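You operate a simulated robot arm through the tools that you are given. There is no shell and no other tool. Be economical: measure what you need, move in short steps, check, and stop when the job is done.

You run a simulated two-armed robot. Do the job below in one go: nothing can be reset, and whatever is moved stays where it is left.

Task
Put the grey plate on the top of the small stand. Take the white weight and put it on the purple end of the packing table. Fetch the pink slat and set it on top of the green adapter. Fetch the orange wedge from the white end of the packing table and set it on the square template. Put the gold collar on top of the purple banded block. Take the black glue cup and leave it on top of the white adapter. Pull the green box door open. Do these in any order. Set down upright: white weight.

It is judged by the outcome, as a careful person would: the job done as asked, and still so three seconds after it is handed in. It fails if anything else is knocked over, pushed out of place, dropped, spilled or broken.

Robot
Two 7-joint arms with two-finger parallel grippers on one trunk, on a base that drives. Base frame: it is fixed to the floor where the robot stands at the start and does not move with it; the origin is under the middle of the robot, x ahead of it, y to its left, z up. Readings come in m, rad, newtons and seconds.
The left shoulder is at the start at [0.07, 0.177, 1.145], the right one opposite. With the tool pointing down near the work surface each hand reaches from about 0.1 to 0.72 m from the robot's upright axis, wherever it stands, measured 20 degrees to its own side. Places, roughly: black glue cup (5x5x5 cm) [-7, 1.7, 0.9]; gold collar (5x5x2 cm) [-6.5, 1.6, 0.9]; green adapter [-6, 0.75, 1]; green box door [-9.1, -2.8, 1.3]; grey plate (15x15x6 cm) [0.7, 0.1, 0.8]; orange wedge (9x4x3 cm) [-5.4, 4.1, 0.8]; pink slat (5x2x3 cm) [-6.2, 0.8, 0.9]; purple banded block (5x5x11 cm) [-6.6, 1.5, 0.9]; purple end of the packing table [-6, 4, 0.8]; square template (10x10x1 cm) [-5.6, 4.2, 0.8]; top of the small stand [0.6, 2.8, 0.8]; white adapter [-6, 0.75, 1]; white weight (5x8x8 cm) [-3.4, 1.4, 0.9]. Payload 3.43 kg a hand.
The tool frame of a hand sits at the grasp point between the pads (the TCP): z along the fingers, y along the line on which they close. The tips reach 0.03 m beyond it. Largest opening 0.094 m; finger width 0.028, thickness 0.01; the body of the gripper, 0.05 by 0.096 m, starts 0.055 m behind the TCP.
Orientation is told as [roll, pitch, yaw] about the base's x, y, z axes, in that order, counted from this pose: with the fingers straight down and closing along the base's y, the tool's x points along the base's -x, its y along +y and its z along -z.

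Tools
- The arms move only by the tool apply_moves. It takes "left_rows", "right_rows" or both (then of equal length, played together; a hand with none holds still); each is one flat list of numbers, 7 for each row, row after row: the shift along the tool's x, y, z in m, then the turn, a rotation vector about the tool's x, y, z in rad, then the opening, from 0 (shut) to 1 (fully open). In form: [tx, ty, tz, rx, ry, rz, fingers, tx, ty, tz, rx, ry, rz, fingers, ...]. A call has 1 to 10 rows; each row shifts and turns the commanded pose from where the row before left it, along the tool's axes as they then stand. Each row takes 0.2 s and may step no farther than 0.05 m and 0.15 rad from the row before; otherwise, or with a gripper value out of range, the whole call is refused. Where a pose cannot be reached the arm comes as near as it can. A force on the tool above 40 N (or 10 N above the force at the start of the call, whichever is more), or a blocked arm, ends the call early, and 0.2 s more pass. The fingers move at their own pace (about 0.153 m/s each) and stop on an object; they squeeze with about 28 N. The grip force told is the motor's: it shows also when the fingers shut on nothing. Time passes only in rows, and 0.2 s behind the last, so rows that do not move let the fingers close. The reply holds the time, the measured pose of the TCP, the force on the tool along the base axes, the opening and the grip force, in the units named above and with some noise, with the torque about the TCP (base axes, N m) and any sound that the robot's microphone picked up.
- Cameras (640 x 400 px; columns grow to the right, rows downward): "scene" is now at [0.1274, 0.0152, 1.4439]; the picture's right is [0.18, -0.98, 0.00], its down [-0.74, -0.14, -0.65] and it looks along [0.64, 0.12, -0.76] (base axes); focal length 253 px, centre (320, 200). "left" rides on the left gripper at [0.076, -0.014, -0.102] in its tool frame; the picture's right is [0.18, 0.98, 0.00], its down [-0.75, 0.14, -0.64] and it looks along [-0.63, 0.12, 0.77] (tool axes); focal length 243 px, centre (320, 200). "right" rides on the right gripper at [0.076, 0.014, -0.102] in its tool frame; the picture's right is [-0.18, 0.98, 0.00], its down [-0.75, -0.14, -0.64] and it looks along [-0.63, -0.12, 0.77] (tool axes); focal length 243 px, centre (320, 200). There is no depth. A picture from a camera that has moved, and an enlarged one, comes with that camera's place and axes in the base frame and with its lens.
- get_image(camera): a new picture of that camera. The clock stands still meanwhile.
- slide_trunk(by): slides the trunk up (or, below 0, down) by that many m; the arms and the scene camera ride with it, the base frame stays. It gives what a move gives, with no picture.
- base_move(legs): drives the robot by 1 to 6 legs, each [ahead, turn to the left] in m and rad, along the robot's own axes; the way and the turn of a leg run together, so that a leg with both is an arc; at most 1.5 m and 3.142 rad a leg. The arms and the cameras ride along, it lands a little off, and it stops where it bumps. It gives what a move gives.
- turn_head(pan, tilt): turns the head with the scene camera to pan (to the left, within 1.501 rad either way) and tilt (down, from -0.506 to 1.204), counted from straight ahead of the robot. It gives what a move gives.
- close_up(camera, box): a new picture of the part [left, top, right, bottom] of that camera's present view, enlarged. The clock stands still meanwhile.
- job_done(): hands the job in; it is judged then, once.

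Go step by step. Nothing tells you exact positions but the pictures and the camera data: compare them with the known pose of the tool, close in by small moves and look again before you grip or let go. The budget is 196 turns and 176 pictures, counting those below and the enlarged ones. Unless the task says otherwise, let go and move clear before handing in, and close with one line.

The tools are called after "Request:" as name(argument=value, ...) on one line, values as JSON. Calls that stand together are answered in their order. apply_moves: Moves the arms, as the interface text tells. Its arguments: {"type":"object","properties":{"left_rows":{"type":"array"},"right_rows":{"type":"array"}},"required":[]} The other tools are called the same way: slide_trunk (by) slides the trunk up or down; base_move (legs) drives the base; turn_head (pan, tilt) turns the head that bears the scene camera; get_image (camera) takes a picture; close_up (camera, box) takes an enlarged picture of a part of a camera's view; job_done () hands the job in.

At the start:

```text
t: 0.0
left_eef_pos: [0.4284, 0.3496, 1.0427]
left_tcp_rot: [0.0, 0.0, -0.002]
left_contact_force: [0.0, 0.1, 0.1]
left_wrist_torque: [0.02, -0.03, 0.02]
left_finger_gap: 0.094
left_gripper_force: 0.2
right_eef_pos: [0.354, -0.0516, 1.024]
right_tcp_rot: [0.001, 0.0, 0.001]
right_contact_force: [-0.2, 0.1, 0.0]
right_wrist_torque: [-0.01, 0.02, -0.01]
right_finger_gap: 0.0941
right_gripper_force: 0.0
trunk travel left (down, up): [-0.725, 0.115]
robot x, y, heading: [0.0004, -0.0037, -0.001]
head pan, tilt: [0.187, 0.859]
```

scene: 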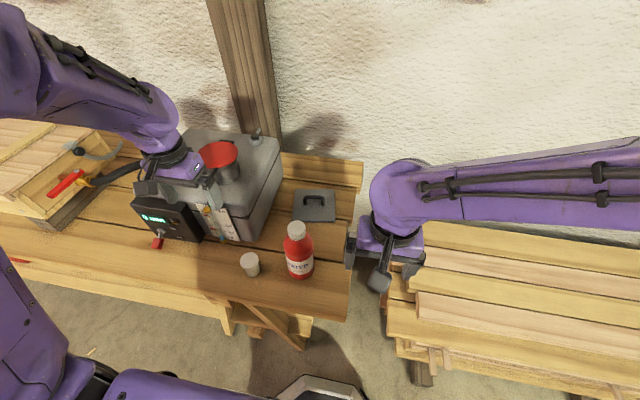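
right: 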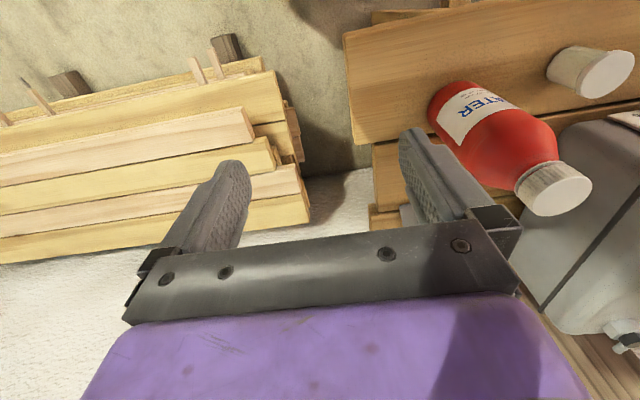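
left: 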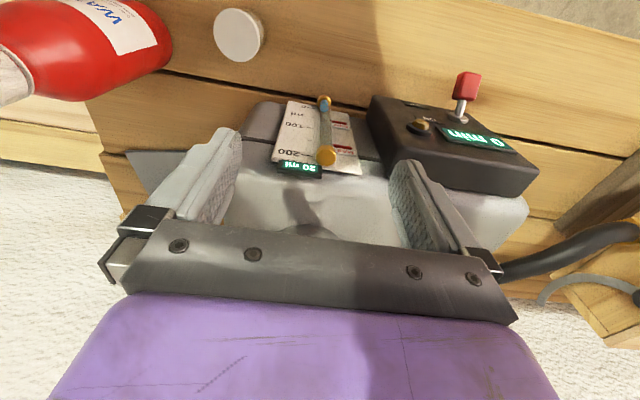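

The grey plate with a handle lies just ahead at about [0.65, 0.13, 0.8], behind a red bottle and a white cap. I'll look closely at its handle first.

Request:
close_up(camera="scene", box=[220, 140, 380, 240])

```text
4.00 times, centred on (300, 190) of scene
camera zoom: at [0.1274, 0.0152, 1.4439], right [0.18, -0.98, 0.0], down [-0.74, -0.14, -0.65], along [0.64, 0.12, -0.76], focal length 1012 px, centre (400, 240)
```

zoom: 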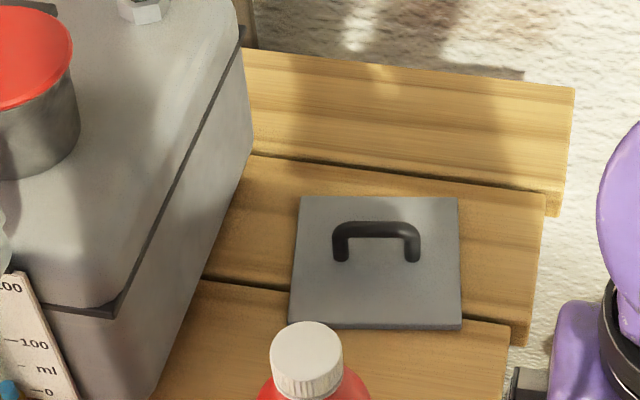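

The plate's handle runs nearly along base y, so I need the fingers closing along x. I'll raise the left hand clear of the machine and yaw it.

Request:
apply_moves(left_rows=[0, 0, -0.04, 0, 0, -0.146, 1, 0, 0, -0.04, 0, 0, -0.146, 1, 0, 0, -0.03, 0, 0, -0.146, 1, 0, 0, 0, 0, 0, -0.146, 1, 0, 0, 0, 0, 0, -0.146, 1, 0, 0, 0, 0, 0, -0.146, 1, 0, 0, 0, 0, 0, -0.146, 1, 0, 0, 0, 0, 0, -0.146, 1, 0, 0, 0, 0, 0, -0.146, 1, 0, 0, 0, 0, 0, -0.146, 1])

Request:
get_image(camera="scene")

```text
t: 2.2
left_eef_pos: [0.4262, 0.348, 1.1521]
left_tcp_rot: [-0.001, 0.001, 1.465]
left_contact_force: [-0.2, -1.2, -0.8]
left_wrist_torque: [0.0, -0.04, 0.02]
left_finger_gap: 0.0939
left_gripper_force: 0.1
right_eef_pos: [0.355, -0.0503, 1.0224]
right_tcp_rot: [-0.001, 0.001, 0.001]
right_contact_force: [0.1, -0.1, 0.4]
right_wrist_torque: [0.0, 0.01, 0.02]
right_finger_gap: 0.0938
right_gripper_force: 0.1
trunk travel left (down, up): [-0.725, 0.115]
robot x, y, heading: [0.0008, 0.0037, -0.0]
head pan, tilt: [0.187, 0.859]
```

```text
171 pictures are left
camera scene: at [0.1274, 0.0152, 1.4439], right [0.18, -0.98, 0.0], down [-0.74, -0.14, -0.65], along [0.64, 0.12, -0.76], focal length 253 px, centre (320, 200)
```

scene: 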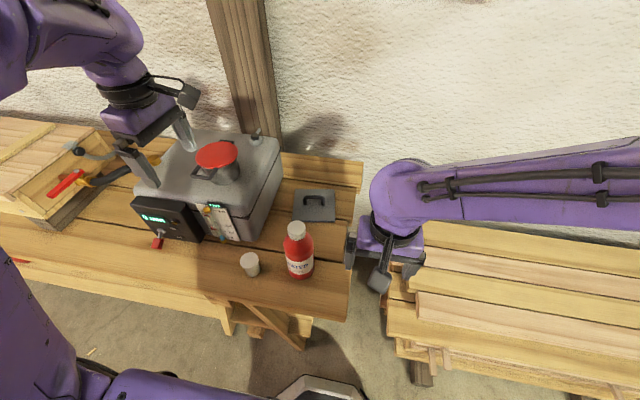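

The yaw works well. Now I'll finish the yaw to 1.75 and move over the plate at the same height.

Request:
apply_moves(left_rows=[0, 0, 0, 0, 0, -0.143, 1, 0, 0, 0, 0, 0, -0.143, 1, 0.0311, -0.0292, 0, 0, 0, 0, 1, 0.0311, -0.0292, 0, 0, 0, 0, 1, 0.0311, -0.0292, 0, 0, 0, 0, 1, 0.0311, -0.0292, 0, 0, 0, 0, 1, 0.0311, -0.0292, 0, 0, 0, 0, 1, 0.0311, -0.0292, 0, 0, 0, 0, 1, 0.0311, -0.0292, 0, 0, 0, 0, 1, 0.0311, -0.0292, 0, 0, 0, 0, 1])

Request:
get_image(camera="scene")

Request:
get_image(camera="left")

```text
t: 4.4
left_eef_pos: [0.6577, 0.1638, 1.1476]
left_tcp_rot: [-0.004, -0.001, 1.747]
left_contact_force: [0.0, 0.2, 0.6]
left_wrist_torque: [0.03, -0.05, -0.02]
left_finger_gap: 0.0938
left_gripper_force: 0.1
left hand out of reach, approached as far as the arm can: row 9, 10
right_eef_pos: [0.3534, -0.052, 1.0237]
right_tcp_rot: [0.0, -0.001, 0.001]
right_contact_force: [-0.4, 1.1, -0.4]
right_wrist_torque: [-0.01, 0.0, -0.02]
right_finger_gap: 0.0943
right_gripper_force: 0.1
trunk travel left (down, up): [-0.725, 0.115]
robot x, y, heading: [0.0019, -0.0014, -0.0]
head pan, tilt: [0.187, 0.859]
```

```text
170 pictures are left
camera scene: at [0.125, 0.0144, 1.4442], right [0.19, -0.98, 0.0], down [-0.74, -0.14, -0.65], along [0.64, 0.12, -0.76], focal length 253 px, centre (320, 200)
```

scene: 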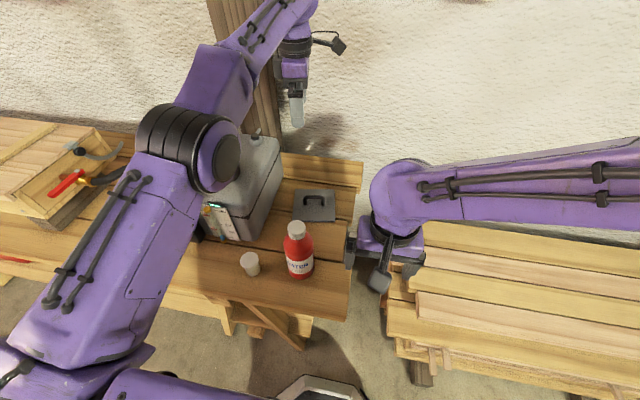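

```text
169 pictures are left
camera left: at [0.6858, 0.0906, 1.2514], right [-0.94, -0.35, 0.0], down [-0.27, 0.72, 0.64], along [-0.23, 0.6, -0.77], focal length 243 px, centre (320, 200)
```

left: 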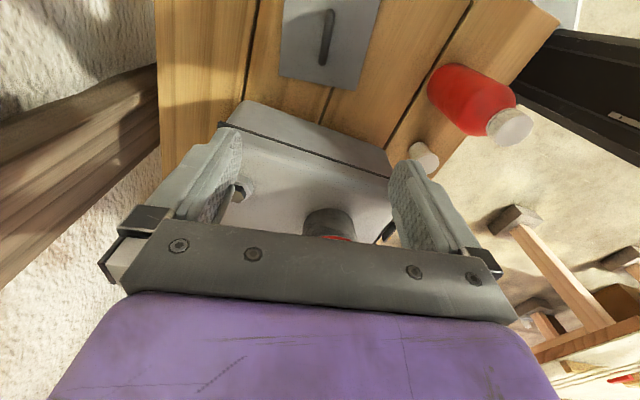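

Triangulating, the handle is at about [0.658, 0.131, 0.82] and the yaw fits it. I'll descend partway and re-measure.

Request:
apply_moves(left_rows=[0, 0, 0.05, 0, 0, 0, 1, 0, 0, 0.05, 0, 0, 0, 1, 0, 0, 0.05, 0, 0, 0, 1, 0, 0, 0.05, 0, 0, 0, 1])

Request:
get_image(camera="left")

```text
t: 5.4
left_eef_pos: [0.6596, 0.164, 0.9464]
left_tcp_rot: [0.002, 0.0, 1.747]
left_contact_force: [0.7, 0.4, -0.4]
left_wrist_torque: [0.05, 0.0, -0.01]
left_finger_gap: 0.0941
left_gripper_force: 0.1
right_eef_pos: [0.3565, -0.0518, 1.0221]
right_tcp_rot: [0.0, 0.0, 0.002]
right_contact_force: [0.8, 0.2, 0.1]
right_wrist_torque: [0.01, 0.01, 0.0]
right_finger_gap: 0.0937
right_gripper_force: 0.1
trunk travel left (down, up): [-0.725, 0.115]
robot x, y, heading: [-0.0025, -0.0004, -0.0]
head pan, tilt: [0.187, 0.859]
```

```text
168 pictures are left
camera left: at [0.6878, 0.0906, 1.0497], right [-0.94, -0.35, 0.0], down [-0.27, 0.72, 0.64], along [-0.23, 0.6, -0.77], focal length 243 px, centre (320, 200)
```

left: 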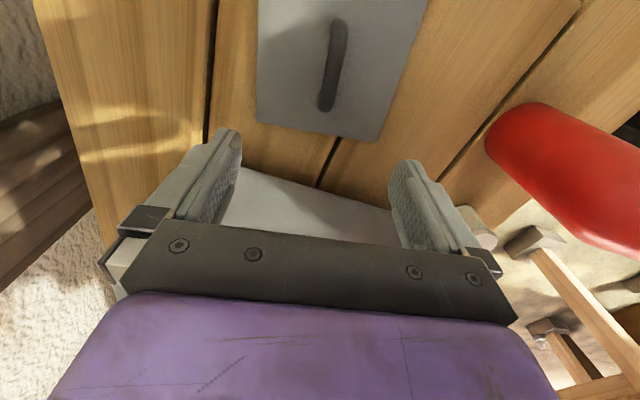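

The handle sits at about [0.66, 0.129]. I'll shift over it and lower, then check before gripping.

Request:
apply_moves(left_rows=[0.0345, 0.0057, 0, 0, 0, 0, 1, 0, 0, 0.05, 0, 0, 0, 1, 0, 0, 0.04, 0, 0, 0, 1])

Request:
get_image(camera="left")

Request:
get_image(camera="scene")

```text
t: 6.2
left_eef_pos: [0.6609, 0.1302, 0.8577]
left_tcp_rot: [0.001, 0.002, 1.746]
left_contact_force: [-0.8, 0.3, -0.2]
left_wrist_torque: [-0.04, 0.0, 0.02]
left_finger_gap: 0.0939
left_gripper_force: 0.0
right_eef_pos: [0.3541, -0.0506, 1.0233]
right_tcp_rot: [0.001, 0.0, 0.002]
right_contact_force: [-0.5, 0.4, -0.2]
right_wrist_torque: [0.0, -0.01, 0.0]
right_finger_gap: 0.0939
right_gripper_force: 0.1
trunk travel left (down, up): [-0.725, 0.115]
robot x, y, heading: [0.0015, 0.001, -0.0]
head pan, tilt: [0.187, 0.859]
```

```text
167 pictures are left
camera left: at [0.6894, 0.0562, 0.9603], right [-0.94, -0.35, 0.0], down [-0.27, 0.72, 0.64], along [-0.23, 0.6, -0.77], focal length 243 px, centre (320, 200)
```

left: 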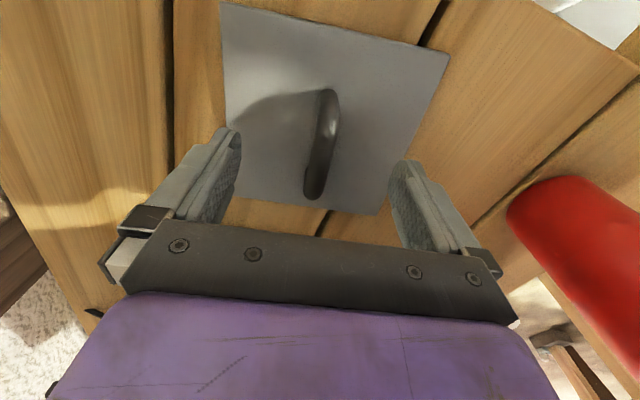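

```text
166 pictures are left
camera scene: at [0.1282, 0.0156, 1.4439], right [0.19, -0.98, 0.0], down [-0.74, -0.14, -0.65], along [0.64, 0.12, -0.76], focal length 253 px, centre (320, 200)
```

scene: 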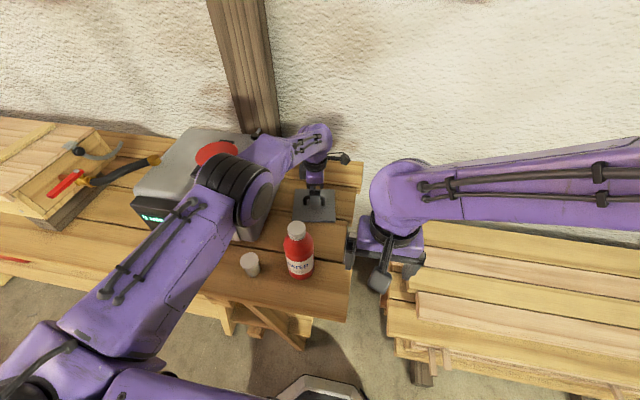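

The handle is centred between the fingers and its top is at about z 0.80. I'll lower to it and grip.

Request:
apply_moves(left_rows=[0, 0, 0.04, 0, 0, 0, 1, 0, 0, 0.022, 0, 0, 0, 1, 0, 0, 0, 0, 0, 0, 0, 0, 0, 0, 0, 0, 0, 0, 0, 0, 0, 0, 0, 0, 0])

Request:
get_image(camera="left")

```text
t: 6.7
left_eef_pos: [0.6636, 0.1281, 0.8199]
left_tcp_rot: [-0.01, 0.004, 1.743]
left_contact_force: [-5.6, 0.7, 14.3]
left_wrist_torque: [0.03, 0.89, 0.01]
left_finger_gap: 0.094
left_gripper_force: 0.0
right_eef_pos: [0.3519, -0.0502, 1.0229]
right_tcp_rot: [-0.001, 0.0, 0.002]
right_contact_force: [-0.4, -0.2, -0.3]
right_wrist_torque: [-0.02, -0.02, 0.01]
right_finger_gap: 0.094
right_gripper_force: 0.1
trunk travel left (down, up): [-0.725, 0.115]
robot x, y, heading: [0.0009, 0.0011, 0.001]
head pan, tilt: [0.187, 0.859]
stopped in row 2 (left hand): the force on the tool passed its limit at 58 N (the readings are from after the stop); the commanded pose is now the measured one
```

```text
165 pictures are left
camera left: at [0.6899, 0.0549, 0.923], right [-0.94, -0.35, -0.01], down [-0.28, 0.72, 0.64], along [-0.22, 0.6, -0.77], focal length 243 px, centre (320, 200)
```

left: 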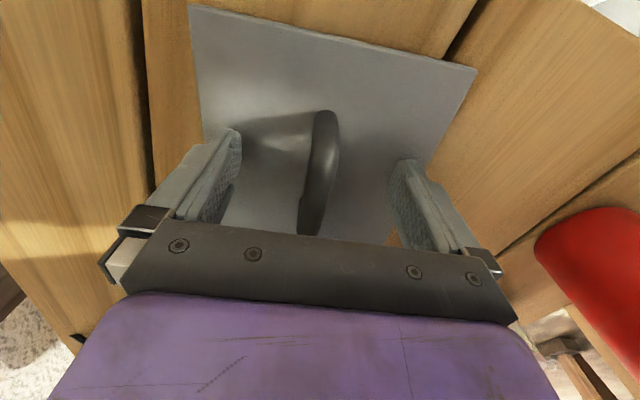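

The fingertips touched the plate's top at z 0.79, so the handle is already between the pads. I'll lift 7 mm and close.

Request:
apply_moves(left_rows=[0, 0, -0.007, 0, 0, 0, 1, 0, 0, 0, 0, 0, 0, 0.3, 0, 0, 0, 0, 0, 0, 0, 0, 0, 0, 0, 0, 0, 0, 0, 0, 0, 0, 0, 0, 0])

Request:
get_image(camera="left")

```text
t: 7.9
left_eef_pos: [0.6647, 0.1278, 0.8241]
left_tcp_rot: [-0.008, 0.003, 1.742]
left_contact_force: [0.2, -1.4, 0.8]
left_wrist_torque: [-0.05, 0.04, -0.03]
left_finger_gap: 0.0176
left_gripper_force: 28.0
right_eef_pos: [0.3555, -0.0503, 1.0219]
right_tcp_rot: [0.0, 0.001, 0.002]
right_contact_force: [0.2, 0.4, 0.0]
right_wrist_torque: [0.0, -0.01, 0.0]
right_finger_gap: 0.0939
right_gripper_force: 0.1
trunk travel left (down, up): [-0.725, 0.115]
robot x, y, heading: [0.004, 0.0028, 0.004]
head pan, tilt: [0.187, 0.859]
```

```text
164 pictures are left
camera left: at [0.6911, 0.0548, 0.9272], right [-0.94, -0.35, -0.01], down [-0.27, 0.72, 0.64], along [-0.22, 0.6, -0.77], focal length 243 px, centre (320, 200)
```

left: 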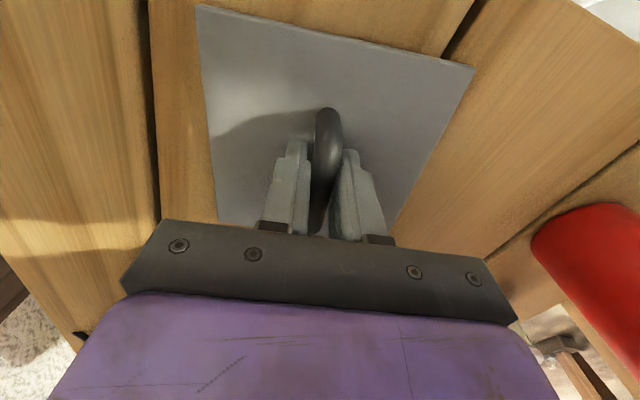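

The handle is held. I'll lift it well up and look to the left for the small stand.

Request:
apply_moves(left_rows=[0, 0, -0.03, 0, 0, 0, 0, 0, 0, -0.045, 0, 0, 0, 0, 0, 0, -0.045, 0, 0, 0, 0, 0, 0, -0.045, 0, 0, 0, 0, 0, 0, -0.045, 0, 0, 0, 0, 0, 0, -0.045, 0, 0, 0, 0, 0, 0, -0.03, 0, 0, 0, 0])

Request:
get_image(camera="scene")

Request:
turn_head(pan=1.4, tilt=0.4)

Request:
get_image(camera="scene")

```text
t: 9.5
left_eef_pos: [0.6618, 0.1284, 1.1107]
left_tcp_rot: [-0.007, 0.0, 1.743]
left_contact_force: [-0.7, 0.3, -1.9]
left_wrist_torque: [-0.05, 0.02, -0.03]
left_finger_gap: 0.0177
left_gripper_force: 27.7
right_eef_pos: [0.3546, -0.0507, 1.0218]
right_tcp_rot: [0.0, 0.0, 0.003]
right_contact_force: [-1.4, 0.0, 0.0]
right_wrist_torque: [0.01, -0.02, 0.0]
right_finger_gap: 0.0939
right_gripper_force: 0.0
trunk travel left (down, up): [-0.725, 0.115]
robot x, y, heading: [0.0032, 0.0015, -0.003]
head pan, tilt: [0.187, 0.859]
```

```text
163 pictures are left
camera scene: at [0.1277, 0.0151, 1.4439], right [0.19, -0.98, 0.0], down [-0.74, -0.14, -0.65], along [0.64, 0.12, -0.76], focal length 253 px, centre (320, 200)
```

scene: 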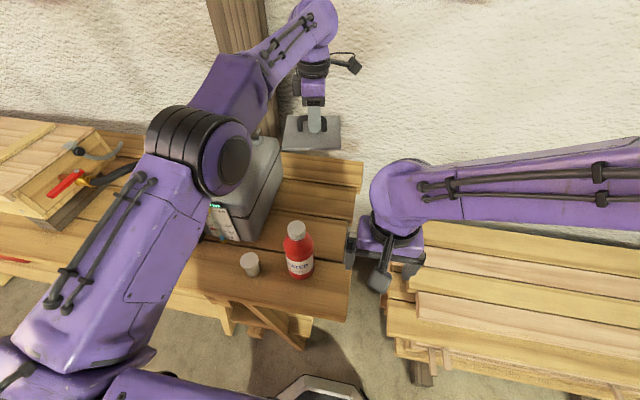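

```text
t: 10.9
left_eef_pos: [0.6626, 0.1286, 1.1109]
left_tcp_rot: [-0.008, 0.004, 1.743]
left_contact_force: [0.0, -0.1, -1.3]
left_wrist_torque: [-0.02, 0.03, -0.03]
left_finger_gap: 0.0177
left_gripper_force: 27.7
right_eef_pos: [0.3561, -0.0509, 1.0219]
right_tcp_rot: [0.0, 0.0, 0.003]
right_contact_force: [-0.4, 0.5, 1.1]
right_wrist_torque: [0.01, 0.01, 0.02]
right_finger_gap: 0.0942
right_gripper_force: 0.0
trunk travel left (down, up): [-0.725, 0.115]
robot x, y, heading: [0.0003, 0.0002, -0.006]
head pan, tilt: [1.4, 0.4]
```

```text
162 pictures are left
camera scene: at [0.0672, 0.0921, 1.4837], right [0.99, -0.17, 0.0], down [-0.07, -0.38, -0.92], along [0.16, 0.91, -0.39], focal length 253 px, centre (320, 200)
```

scene: 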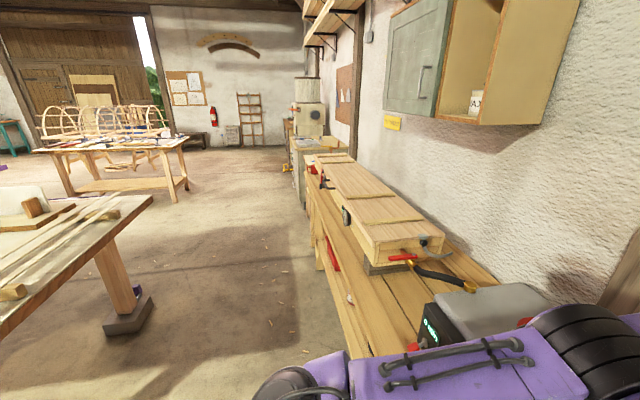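

The stand should be near the far end of the bench. I'll zoom in there.

Request:
close_up(camera="scene", box=[250, 100, 410, 200])

Request:
base_move(legs=[[-0.3, 0]])

```text
4.00 times, centred on (330, 150) of scene
camera zoom: at [0.0672, 0.0921, 1.4837], right [0.99, -0.17, 0.0], down [-0.07, -0.38, -0.92], along [0.16, 0.91, -0.39], focal length 1012 px, centre (280, 400)
```

zoom: 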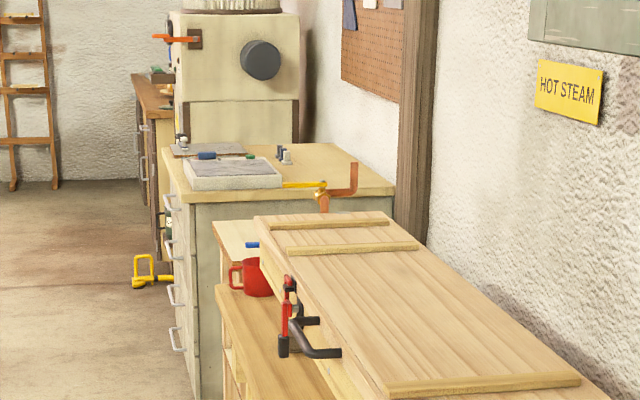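

```text
t: 13.0
left_eef_pos: [0.3593, 0.1304, 1.1102]
left_tcp_rot: [-0.007, 0.004, 1.745]
left_contact_force: [0.4, 0.0, -1.6]
left_wrist_torque: [-0.01, 0.0, 0.02]
left_finger_gap: 0.0175
left_gripper_force: 28.6
right_eef_pos: [0.0528, -0.0502, 1.0215]
right_tcp_rot: [-0.002, 0.001, 0.004]
right_contact_force: [-0.5, 0.1, -0.6]
right_wrist_torque: [0.0, 0.01, 0.02]
right_finger_gap: 0.0938
right_gripper_force: 0.0
trunk travel left (down, up): [-0.725, 0.115]
robot x, y, heading: [-0.3033, -0.0009, 0.003]
head pan, tilt: [1.4, 0.4]
```

A small pale wooden stand seems to sit between the bench's end and the cabinet. I'll pull the plate in, turn left and drive along the corridor.

Request:
apply_moves(left_rows=[-0.0212, 0.0388, 0, 0, 0, 0, 0, -0.0212, 0.0388, 0, 0, 0, 0, 0, -0.0212, 0.0388, 0, 0, 0, 0, 0, -0.0212, 0.0388, 0, 0, 0, 0, 0, -0.0212, 0.0388, 0, 0, 0, 0, 0])

Request:
base_move(legs=[[0, 1.57], [1.2, 0]])

Request:
turn_head(pan=-0.5, tilt=0.5)

Request:
get_image(camera="scene")

```text
t: 14.2
left_eef_pos: [0.151, 0.2031, 1.106]
left_tcp_rot: [0.019, 0.001, 1.744]
left_contact_force: [-0.7, 0.9, -2.0]
left_wrist_torque: [-0.06, 0.02, -0.02]
left_finger_gap: 0.0175
left_gripper_force: 28.2
left hand out of reach, approached as far as the arm can: row 5
right_eef_pos: [0.0515, -0.0478, 1.0236]
right_tcp_rot: [-0.002, -0.001, 0.003]
right_contact_force: [0.2, 0.5, 0.3]
right_wrist_torque: [-0.03, -0.01, 0.02]
right_finger_gap: 0.0937
right_gripper_force: 0.0
trunk travel left (down, up): [-0.725, 0.115]
robot x, y, heading: [-0.3024, -0.0011, 0.003]
head pan, tilt: [1.4, 0.4]
```

```text
t: 24.2
left_eef_pos: [-0.5192, 1.6696, 1.1062]
left_tcp_rot: [0.021, -0.003, -2.958]
left_contact_force: [-0.1, -0.1, -1.6]
left_wrist_torque: [0.0, -0.01, -0.04]
left_finger_gap: 0.0176
left_gripper_force: 27.8
right_eef_pos: [-0.2667, 1.573, 1.0233]
right_tcp_rot: [-0.001, -0.001, 1.584]
right_contact_force: [0.0, 0.1, 1.1]
right_wrist_torque: [0.03, 0.0, -0.01]
right_finger_gap: 0.0939
right_gripper_force: 0.0
trunk travel left (down, up): [-0.725, 0.115]
robot x, y, heading: [-0.3115, 1.2179, 1.583]
head pan, tilt: [1.4, 0.4]
```

```text
t: 26.0
left_eef_pos: [-0.5196, 1.6695, 1.1061]
left_tcp_rot: [0.017, -0.003, -2.959]
left_contact_force: [-0.1, -0.3, -1.7]
left_wrist_torque: [0.01, 0.01, -0.02]
left_finger_gap: 0.0174
left_gripper_force: 28.8
right_eef_pos: [-0.2665, 1.5721, 1.0237]
right_tcp_rot: [-0.001, -0.002, 1.582]
right_contact_force: [-0.4, 1.1, -0.1]
right_wrist_torque: [0.01, -0.02, 0.01]
right_finger_gap: 0.0939
right_gripper_force: 0.0
trunk travel left (down, up): [-0.725, 0.115]
robot x, y, heading: [-0.3154, 1.2204, 1.583]
head pan, tilt: [-0.499, 0.499]
```

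```text
160 pictures are left
camera scene: at [-0.2713, 1.3488, 1.4746], right [0.88, -0.47, 0.0], down [-0.22, -0.42, -0.88], along [0.41, 0.78, -0.48], focal length 253 px, centre (320, 200)
```

scene: 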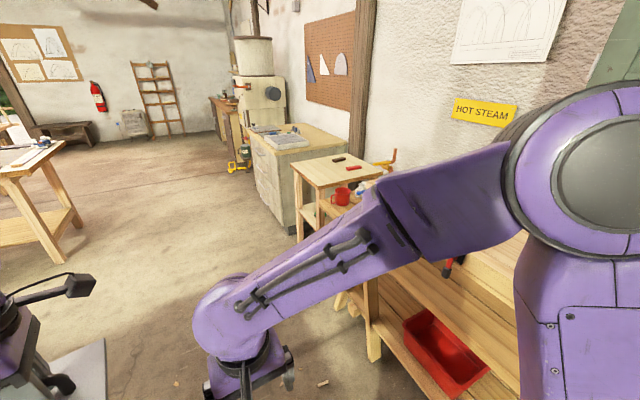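

The small stand at about [0.6, 2.79] has a few small things on it. I'll zoom in on it.

Request:
close_up(camera="scene", box=[270, 130, 430, 230])

```text
4.00 times, centred on (350, 180) of scene
camera zoom: at [-0.2713, 1.3488, 1.4746], right [0.88, -0.47, 0.0], down [-0.22, -0.42, -0.88], along [0.41, 0.78, -0.48], focal length 1012 px, centre (200, 280)
```

zoom: 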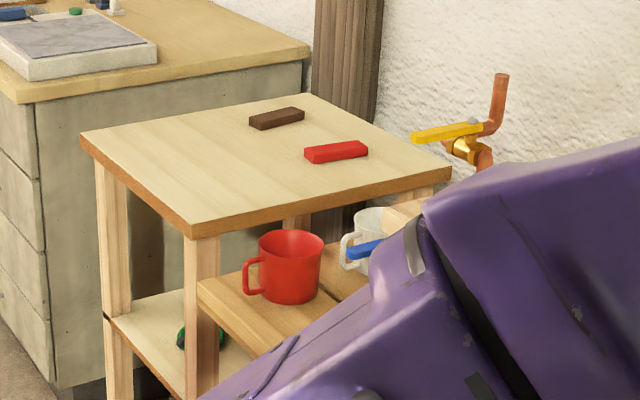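

The stand's top spans about x 0.37–0.87, y 2.59–3.05, with two small blocks toward the wall side; the front half is free. I'll drive there and face it.

Request:
base_move(legs=[[1.4, 0], [0, -1.583], [0.2, 0]])

Request:
turn_head(pan=0.2, tilt=0.85)

Request:
get_image(camera="scene")

```text
t: 38.1
left_eef_pos: [0.3202, 2.8257, 1.1065]
left_tcp_rot: [0.016, -0.003, 1.73]
left_contact_force: [-1.0, -0.3, -1.5]
left_wrist_torque: [-0.01, -0.01, 0.01]
left_finger_gap: 0.0174
left_gripper_force: 27.8
right_eef_pos: [0.2182, 2.5768, 1.0227]
right_tcp_rot: [0.0, 0.0, -0.01]
right_contact_force: [0.7, -0.2, -0.4]
right_wrist_torque: [0.01, 0.0, 0.01]
right_finger_gap: 0.0939
right_gripper_force: 0.0
trunk travel left (down, up): [-0.725, 0.115]
robot x, y, heading: [-0.1342, 2.6278, -0.012]
head pan, tilt: [-0.499, 0.499]
```

```text
t: 39.2
left_eef_pos: [0.3211, 2.825, 1.1064]
left_tcp_rot: [0.018, -0.004, 1.731]
left_contact_force: [0.2, 0.0, -0.4]
left_wrist_torque: [0.01, -0.01, 0.04]
left_finger_gap: 0.0178
left_gripper_force: 27.8
right_eef_pos: [0.2178, 2.576, 1.0221]
right_tcp_rot: [0.001, 0.002, -0.01]
right_contact_force: [-0.2, -0.2, -0.6]
right_wrist_torque: [-0.02, -0.04, 0.03]
right_finger_gap: 0.0939
right_gripper_force: 0.0
trunk travel left (down, up): [-0.725, 0.115]
robot x, y, heading: [-0.1362, 2.6322, -0.01]
head pan, tilt: [0.201, 0.85]
```

```text
158 pictures are left
camera scene: at [-0.0079, 2.6457, 1.4447], right [0.19, -0.98, 0.0], down [-0.74, -0.14, -0.66], along [0.65, 0.12, -0.75], focal length 253 px, centre (320, 200)
```

scene: 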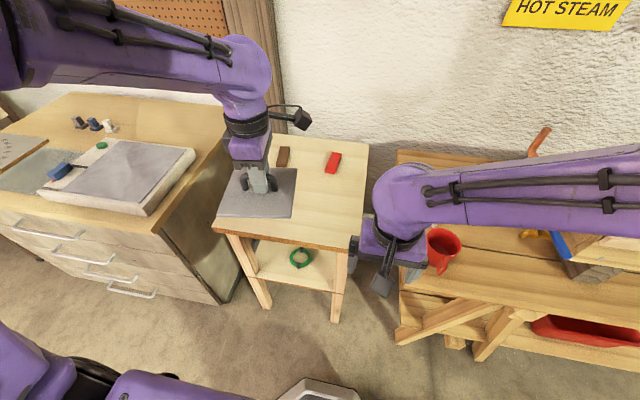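

I'm facing the stand. I'll move the plate over its free front part and lower it to about 5 cm above.

Request:
apply_moves(left_rows=[0.0066, -0.0375, 0, 0, 0, 0, 0, 0.0066, -0.0375, 0, 0, 0, 0, 0, 0.0066, -0.0375, 0, 0, 0, 0, 0, 0.0066, -0.0375, 0, 0, 0, 0, 0, 0.0066, -0.0375, 0, 0, 0, 0, 0, 0, 0, 0.045, 0, 0, 0, 0, 0, 0, 0.045, 0, 0, 0, 0, 0, 0, 0.045, 0, 0, 0, 0, 0, 0, 0.045, 0, 0, 0, 0])

Request:
get_image(camera="scene")

Request:
get_image(camera="left")

```text
t: 41.2
left_eef_pos: [0.506, 2.8245, 0.9225]
left_tcp_rot: [0.019, -0.003, 1.73]
left_contact_force: [-0.7, -0.1, -1.6]
left_wrist_torque: [-0.01, -0.02, -0.03]
left_finger_gap: 0.0175
left_gripper_force: 27.9
right_eef_pos: [0.2194, 2.5766, 1.0226]
right_tcp_rot: [0.0, -0.001, -0.009]
right_contact_force: [0.3, 0.2, -1.1]
right_wrist_torque: [-0.02, 0.02, 0.0]
right_finger_gap: 0.0939
right_gripper_force: 0.0
trunk travel left (down, up): [-0.725, 0.115]
robot x, y, heading: [-0.1371, 2.631, -0.013]
head pan, tilt: [0.201, 0.85]
```

```text
157 pictures are left
camera scene: at [-0.0067, 2.6461, 1.4446], right [0.19, -0.98, 0.0], down [-0.74, -0.14, -0.66], along [0.65, 0.12, -0.75], focal length 253 px, centre (320, 200)
```

scene: 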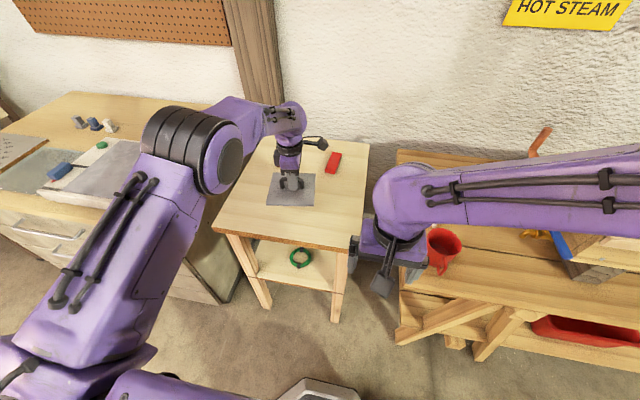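

```text
156 pictures are left
camera left: at [0.5364, 2.7508, 1.0249], right [-0.94, -0.34, 0.02], down [-0.25, 0.72, 0.65], along [-0.23, 0.6, -0.76], focal length 243 px, centre (320, 200)
```

left: 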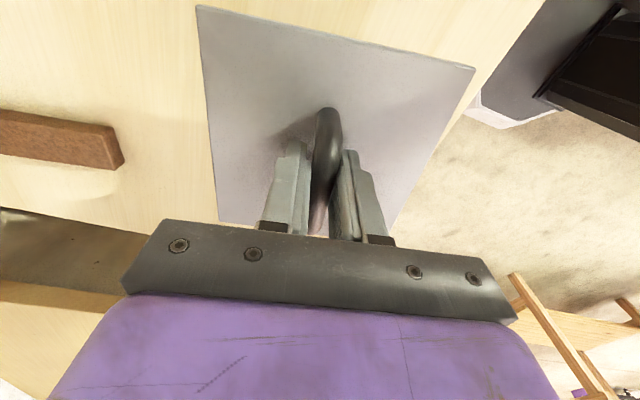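

Shift another 3 cm inward from the front edge and lower gently until near contact.

Request:
apply_moves(left_rows=[0.005, -0.03, 0, 0, 0, 0, 0, 0, 0, 0.03, 0, 0, 0, 0, 0, 0, 0.025, 0, 0, 0, 0, 0, 0, 0.008, 0, 0, 0, 0, 0, 0, 0.005, 0, 0, 0, 0])

Request:
get_image(camera="left")

```text
t: 42.4
left_eef_pos: [0.5382, 2.8227, 0.8547]
left_tcp_rot: [0.018, -0.005, 1.731]
left_contact_force: [-0.9, 0.3, -1.8]
left_wrist_torque: [-0.01, -0.02, 0.01]
left_finger_gap: 0.0174
left_gripper_force: 28.0
right_eef_pos: [0.219, 2.5768, 1.0222]
right_tcp_rot: [0.0, 0.0, -0.009]
right_contact_force: [0.0, 0.8, -0.2]
right_wrist_torque: [-0.03, 0.0, 0.0]
right_finger_gap: 0.094
right_gripper_force: 0.0
trunk travel left (down, up): [-0.725, 0.115]
robot x, y, heading: [-0.1341, 2.6286, -0.007]
head pan, tilt: [0.201, 0.85]
```

```text
155 pictures are left
camera left: at [0.5672, 2.7491, 0.957], right [-0.94, -0.34, 0.02], down [-0.25, 0.72, 0.65], along [-0.23, 0.6, -0.76], focal length 243 px, centre (320, 200)
```

left: 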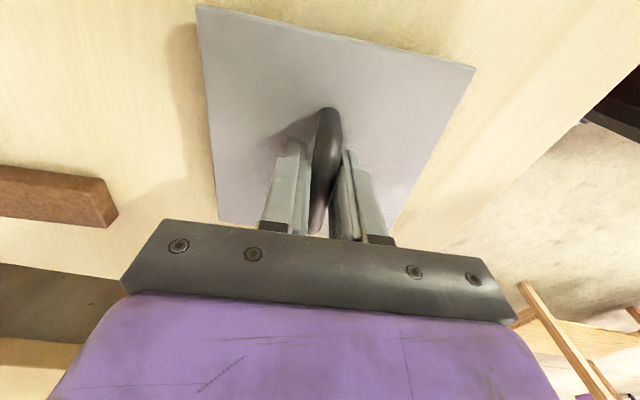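

Still a small gap by the shadow. I'll lower in small steps.

Request:
apply_moves(left_rows=[0, 0, 0.006, 0, 0, 0, 0, 0, 0, 0.005, 0, 0, 0, 0, 0, 0, 0.004, 0, 0, 0, 0, 0, 0, 0, 0, 0, 0, 0])

```text
t: 43.4
left_eef_pos: [0.5378, 2.8238, 0.844]
left_tcp_rot: [0.009, 0.0, 1.732]
left_contact_force: [9.7, 3.1, 24.2]
left_wrist_torque: [-0.41, -0.08, -0.06]
left_finger_gap: 0.0175
left_gripper_force: 27.3
right_eef_pos: [0.2167, 2.5761, 1.0236]
right_tcp_rot: [-0.001, -0.001, -0.011]
right_contact_force: [-0.2, -0.1, -0.1]
right_wrist_torque: [0.0, -0.02, -0.02]
right_finger_gap: 0.0941
right_gripper_force: 0.1
trunk travel left (down, up): [-0.725, 0.115]
robot x, y, heading: [-0.135, 2.6307, -0.014]
head pan, tilt: [0.201, 0.85]
```

Contact: the plate rests on the stand. I'll ease slightly up, open partly then fully, and rise straight up.

Request:
apply_moves(left_rows=[0, 0, -0.003, 0, 0, 0, 0, 0, 0, 0, 0, 0, 0, 0.4, 0, 0, 0, 0, 0, 0, 0.6, 0, 0, 0, 0, 0, 0, 0.6, 0, 0, -0.03, 0, 0, 0, 0.6, 0, 0, -0.045, 0, 0, 0, 0.6, 0, 0, -0.045, 0, 0, 0, 0.6, 0, 0, -0.045, 0, 0, 0, 0.6, 0, 0, -0.045, 0, 0, 0, 0.6])

Request:
get_image(camera="left")

```text
t: 45.4
left_eef_pos: [0.5393, 2.822, 1.0527]
left_tcp_rot: [0.019, -0.005, 1.731]
left_contact_force: [-0.2, -0.4, 0.1]
left_wrist_torque: [0.02, 0.05, 0.02]
left_finger_gap: 0.0568
left_gripper_force: 0.2
right_eef_pos: [0.2179, 2.576, 1.0227]
right_tcp_rot: [-0.001, 0.001, -0.01]
right_contact_force: [0.5, 0.2, 0.1]
right_wrist_torque: [0.02, 0.0, -0.06]
right_finger_gap: 0.094
right_gripper_force: 0.1
trunk travel left (down, up): [-0.725, 0.115]
robot x, y, heading: [-0.1346, 2.6317, -0.009]
head pan, tilt: [0.201, 0.85]
```

```text
154 pictures are left
camera left: at [0.5677, 2.7481, 1.1549], right [-0.94, -0.34, 0.02], down [-0.25, 0.72, 0.65], along [-0.23, 0.6, -0.76], focal length 243 px, centre (320, 200)
```

left: 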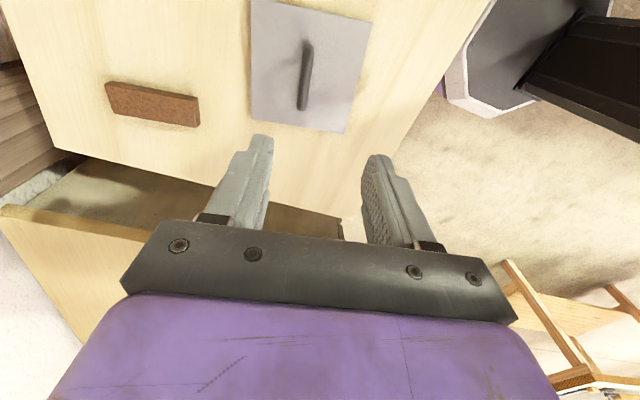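

The plate stands on the stand. I'll bring the left hand back to a neutral pose, back off, and turn to look toward the white weight.

Request:
apply_moves(left_rows=[0, 0.04, 0, 0, 0, 0, 0.6, 0, 0.04, 0, 0, 0, 0, 0.6, 0, 0.04, 0, 0, 0, 0, 0.6, 0, 0.04, 0, 0, 0, 0, 0.6, 0, 0, 0, 0, 0, 0.147, 0.6, 0, 0, 0, 0, 0, 0.147, 0.6, 0, 0, 0, 0, 0, 0.147, 0.6, 0, 0, 0, 0, 0, 0.147, 0.6, 0, 0, 0, 0, 0, 0.147, 0.6, 0, 0, 0, 0, 0, 0.147, 0.6])

Request:
apply_moves(left_rows=[0, 0, 0, 0, 0, 0.147, 1, 0, 0, 0, 0, 0, 0.147, 1, 0, 0, 0, 0, 0, 0.147, 1, 0, 0, 0, 0, 0, 0.147, 1, 0, 0, 0, 0, 0, 0.147, 1, 0, 0, 0, 0, 0, 0.14, 1, 0, 0.04, 0, 0, 0, 0, 1, 0, 0.04, 0, 0, 0, 0, 1, 0, 0.04, 0, 0, 0, 0, 1])

Request:
base_move(legs=[[-0.3, 0], [0, 1.571], [0, 1.3]])

Request:
turn_head(pan=0.3, tilt=0.4)

Request:
get_image(camera="scene")

```text
t: 47.6
left_eef_pos: [0.3828, 2.7976, 1.0553]
left_tcp_rot: [0.012, 0.011, 0.847]
left_contact_force: [0.4, 0.1, -0.8]
left_wrist_torque: [0.02, 0.03, -0.02]
left_finger_gap: 0.0565
left_gripper_force: 0.1
right_eef_pos: [0.2177, 2.5758, 1.0227]
right_tcp_rot: [0.0, 0.001, -0.01]
right_contact_force: [-0.2, -0.5, -0.3]
right_wrist_torque: [-0.01, -0.01, -0.01]
right_finger_gap: 0.0942
right_gripper_force: 0.1
trunk travel left (down, up): [-0.725, 0.115]
robot x, y, heading: [-0.1377, 2.6288, -0.009]
head pan, tilt: [0.201, 0.85]
```

```text
t: 49.6
left_eef_pos: [0.3874, 2.9184, 1.0545]
left_tcp_rot: [-0.001, 0.019, -0.026]
left_contact_force: [-0.2, 0.3, 0.8]
left_wrist_torque: [-0.01, 0.01, 0.01]
left_finger_gap: 0.0941
left_gripper_force: 0.0
right_eef_pos: [0.2177, 2.5782, 1.0229]
right_tcp_rot: [0.0, 0.0, -0.01]
right_contact_force: [-0.1, 0.9, -0.3]
right_wrist_torque: [0.02, -0.01, -0.02]
right_finger_gap: 0.0939
right_gripper_force: 0.1
trunk travel left (down, up): [-0.725, 0.115]
robot x, y, heading: [-0.1343, 2.6287, -0.008]
head pan, tilt: [0.201, 0.85]
```

```text
t: 58.7
left_eef_pos: [-1.0234, 2.5056, 1.0553]
left_tcp_rot: [0.0, 0.018, 2.833]
left_contact_force: [-1.0, 0.5, -0.1]
left_wrist_torque: [0.02, -0.03, -0.03]
left_finger_gap: 0.094
left_gripper_force: 0.1
right_eef_pos: [-0.765, 2.7863, 1.0228]
right_tcp_rot: [0.001, 0.002, 2.848]
right_contact_force: [-0.1, -0.7, 0.5]
right_wrist_torque: [-0.03, -0.01, -0.01]
right_finger_gap: 0.0941
right_gripper_force: 0.0
trunk travel left (down, up): [-0.725, 0.115]
robot x, y, heading: [-0.4387, 2.6325, 2.845]
head pan, tilt: [0.201, 0.85]
```

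```text
t: 59.6
left_eef_pos: [-1.0229, 2.5057, 1.0538]
left_tcp_rot: [-0.001, 0.02, 2.832]
left_contact_force: [0.2, -0.5, -0.2]
left_wrist_torque: [-0.01, -0.03, -0.01]
left_finger_gap: 0.0937
left_gripper_force: 0.0
right_eef_pos: [-0.766, 2.7866, 1.024]
right_tcp_rot: [0.0, 0.001, 2.849]
right_contact_force: [0.2, -0.2, -0.1]
right_wrist_torque: [0.02, 0.01, 0.0]
right_finger_gap: 0.0942
right_gripper_force: 0.0
trunk travel left (down, up): [-0.725, 0.115]
robot x, y, heading: [-0.4447, 2.6383, 2.846]
head pan, tilt: [0.3, 0.4]
```

```text
153 pictures are left
camera scene: at [-0.5808, 2.649, 1.4836], right [-0.01, 1.0, 0.0], down [0.39, 0.0, -0.92], along [-0.92, -0.01, -0.39], focal length 253 px, centre (320, 200)
```

scene: 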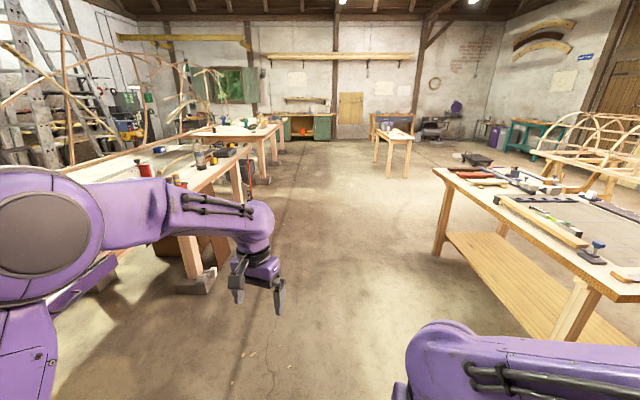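

I can see the workshop: the near-left table should carry the weight, packing table ahead, machine table further. Zooming on the left table and further.

Request:
close_up(camera="scene", box=[110, 100, 270, 200])

Request:
close_up(camera="scene", box=[190, 90, 430, 190])

```text
4.00 times, centred on (190, 150) of scene
camera zoom: at [-0.5808, 2.649, 1.4836], right [-0.01, 1.0, 0.0], down [0.39, 0.0, -0.92], along [-0.92, -0.01, -0.39], focal length 1012 px, centre (840, 400)
```

zoom: 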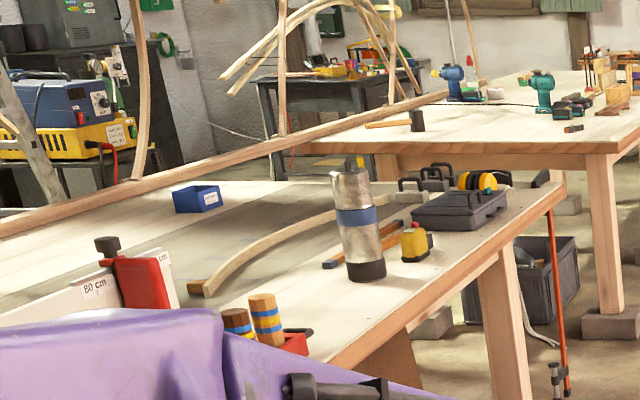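

```text
2.67 times, centred on (310, 140) of scene
camera zoom: at [-0.5808, 2.649, 1.4836], right [-0.01, 1.0, 0.0], down [0.39, 0.0, -0.92], along [-0.92, -0.01, -0.39], focal length 674 px, centre (347, 360)
```

zoom: 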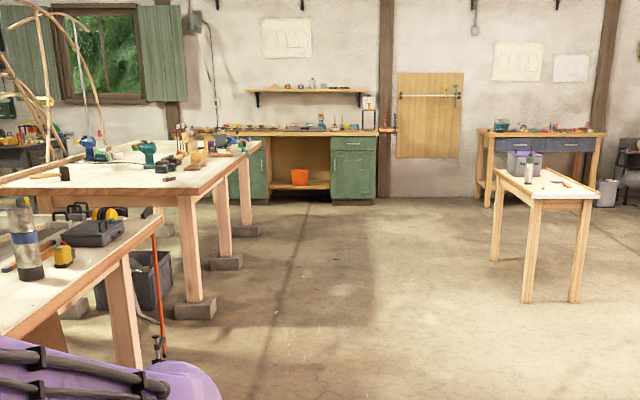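

The weight should be near the far end of this table. I'll drive alongside it and face it.

Request:
base_move(legs=[[0, 0.296], [1.4, 0], [1.36, 0], [0, 1.571]])

Request:
turn_head(pan=0.0, tilt=0.6)

Request:
get_image(camera="scene")

```text
t: 77.7
left_eef_pos: [-2.8957, 2.1065, 1.0549]
left_tcp_rot: [-0.001, 0.02, -1.591]
left_contact_force: [0.0, -0.6, 0.1]
left_wrist_torque: [0.01, 0.01, 0.02]
left_finger_gap: 0.094
left_gripper_force: 0.1
right_eef_pos: [-3.2371, 2.2765, 1.0224]
right_tcp_rot: [-0.001, -0.001, -1.579]
right_contact_force: [0.3, 0.4, -0.5]
right_wrist_torque: [-0.01, -0.03, 0.02]
right_finger_gap: 0.0943
right_gripper_force: 0.0
trunk travel left (down, up): [-0.725, 0.115]
robot x, y, heading: [-3.1838, 2.6292, -1.577]
head pan, tilt: [0.3, 0.4]
```

```text
t: 78.5
left_eef_pos: [-2.895, 2.1069, 1.0547]
left_tcp_rot: [-0.001, 0.019, -1.591]
left_contact_force: [0.0, -0.4, 0.4]
left_wrist_torque: [-0.01, 0.0, 0.0]
left_finger_gap: 0.094
left_gripper_force: 0.1
right_eef_pos: [-3.2359, 2.2765, 1.0226]
right_tcp_rot: [0.001, -0.001, -1.575]
right_contact_force: [-0.4, -0.1, 0.4]
right_wrist_torque: [0.0, 0.01, 0.02]
right_finger_gap: 0.094
right_gripper_force: 0.0
trunk travel left (down, up): [-0.725, 0.115]
robot x, y, heading: [-3.182, 2.6302, -1.578]
head pan, tilt: [0.0, 0.6]
```

```text
150 pictures are left
camera scene: at [-3.1827, 2.4919, 1.4655], right [-1.0, 0.01, 0.0], down [0.0, 0.56, -0.83], along [-0.01, -0.83, -0.56], focal length 253 px, centre (320, 200)
```

scene: 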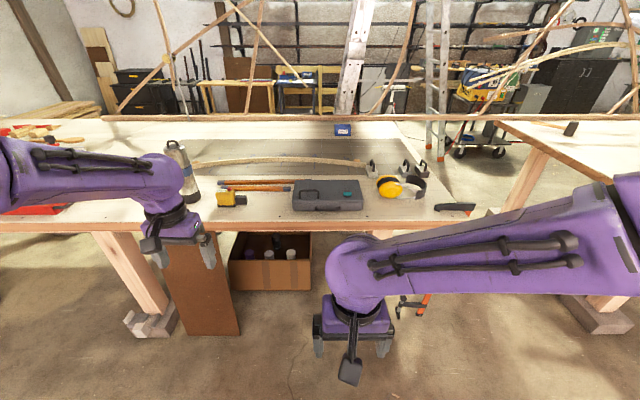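

Request:
close_up(camera="scene", box=[320, 140, 480, 240])

```text
4.00 times, centred on (400, 190) of scene
camera zoom: at [-3.1827, 2.4919, 1.4655], right [-1.0, 0.01, 0.0], down [0.0, 0.56, -0.83], along [-0.01, -0.83, -0.56], focal length 1012 px, centre (0, 240)
```

zoom: 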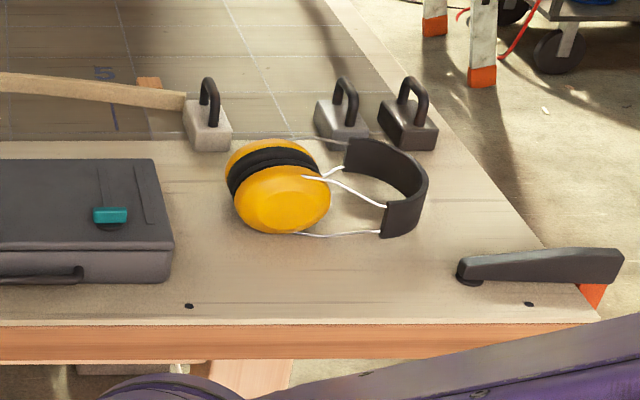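

Three handled weights stand there; the white one is leftmost at about [-3.45, 1.39] beside a lath. I'll shift along so the left hand faces it, keeping clear of the metal flask.

Request:
base_move(legs=[[0, -1.564], [0.46, 0], [0, 1.571], [0.5, 0]])

Request:
turn_head(pan=0.2, tilt=0.85)

Request:
get_image(camera="scene")

Request:
get_image(camera="left")

```text
t: 91.5
left_eef_pos: [-3.2824, 1.616, 1.055]
left_tcp_rot: [0.0, 0.019, -1.516]
left_contact_force: [0.5, 0.1, 0.3]
left_wrist_torque: [0.01, -0.04, -0.02]
left_finger_gap: 0.0941
left_gripper_force: 0.1
right_eef_pos: [-3.6351, 1.7576, 1.0245]
right_tcp_rot: [0.0, -0.001, -1.5]
right_contact_force: [-0.2, -0.3, 0.6]
right_wrist_torque: [-0.02, -0.01, 0.01]
right_finger_gap: 0.094
right_gripper_force: 0.0
trunk travel left (down, up): [-0.725, 0.115]
robot x, y, heading: [-3.6083, 2.1161, -1.498]
head pan, tilt: [0.0, 0.6]
```

```text
t: 92.2
left_eef_pos: [-3.2822, 1.6161, 1.0556]
left_tcp_rot: [0.0, 0.02, -1.516]
left_contact_force: [0.3, -0.3, -0.3]
left_wrist_torque: [-0.01, 0.02, 0.01]
left_finger_gap: 0.094
left_gripper_force: 0.0
right_eef_pos: [-3.635, 1.7571, 1.0219]
right_tcp_rot: [0.0, 0.0, -1.501]
right_contact_force: [-0.3, -0.1, -0.2]
right_wrist_torque: [0.01, 0.02, 0.01]
right_finger_gap: 0.0939
right_gripper_force: 0.0
trunk travel left (down, up): [-0.725, 0.115]
robot x, y, heading: [-3.6086, 2.116, -1.503]
head pan, tilt: [0.201, 0.85]
```

```text
148 pictures are left
camera scene: at [-3.5843, 1.99, 1.4446], right [-0.96, -0.27, 0.0], down [-0.2, 0.72, -0.66], along [0.18, -0.64, -0.75], focal length 253 px, centre (320, 200)
```

scene: 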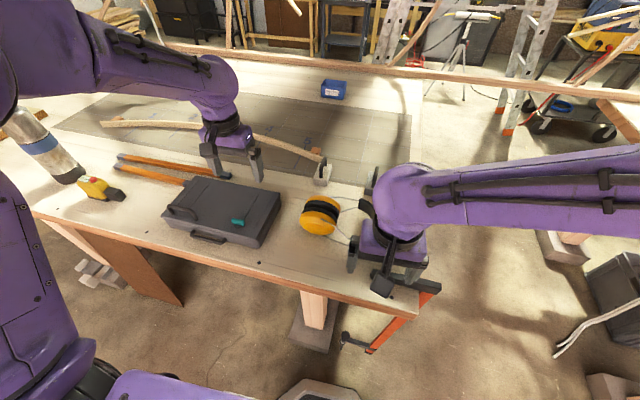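

```text
147 pictures are left
camera left: at [-3.3005, 1.6884, 1.159], right [0.97, 0.24, 0.0], down [0.18, -0.76, 0.63], along [0.15, -0.61, -0.78], focal length 243 px, centre (320, 200)
```

left: 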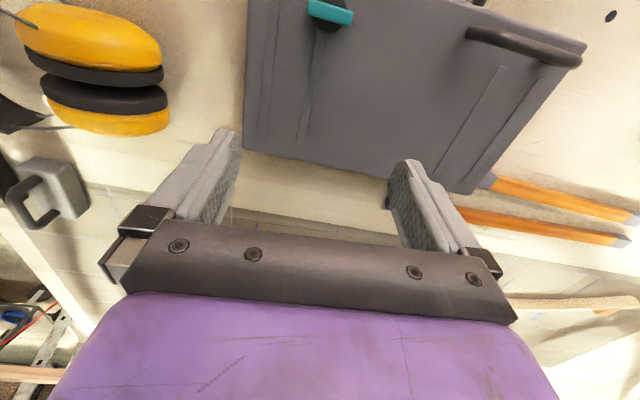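

Request:
close_up(camera="scene", box=[280, 140, 376, 200])

```text
6.67 times, centred on (328, 170) of scene
camera zoom: at [-3.5843, 1.99, 1.4446], right [-0.96, -0.27, 0.0], down [-0.2, 0.72, -0.66], along [0.18, -0.64, -0.75], focal length 1686 px, centre (267, 400)
```

zoom: 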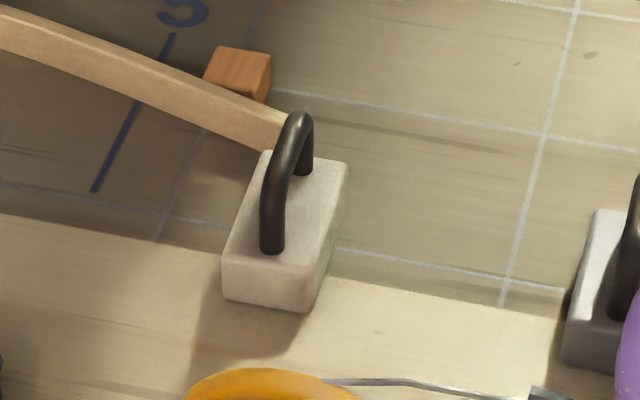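

The handle runs along y at about [-3.43, 1.40]; reach is a little long, so I'll creep 8 cm ahead and move the left hand above it.

Request:
base_move(legs=[[0.08, 0]])

```text
t: 93.3
left_eef_pos: [-3.2772, 1.5392, 1.0568]
left_tcp_rot: [0.0, 0.016, -1.516]
left_contact_force: [0.7, -0.4, -0.7]
left_wrist_torque: [0.01, -0.01, 0.03]
left_finger_gap: 0.0941
left_gripper_force: 0.1
right_eef_pos: [-3.6312, 1.6805, 1.0245]
right_tcp_rot: [0.001, -0.004, -1.501]
right_contact_force: [0.1, 0.4, -0.2]
right_wrist_torque: [0.01, 0.0, 0.02]
right_finger_gap: 0.0939
right_gripper_force: 0.1
trunk travel left (down, up): [-0.725, 0.115]
robot x, y, heading: [-3.6029, 2.0366, -1.504]
head pan, tilt: [0.201, 0.85]
```

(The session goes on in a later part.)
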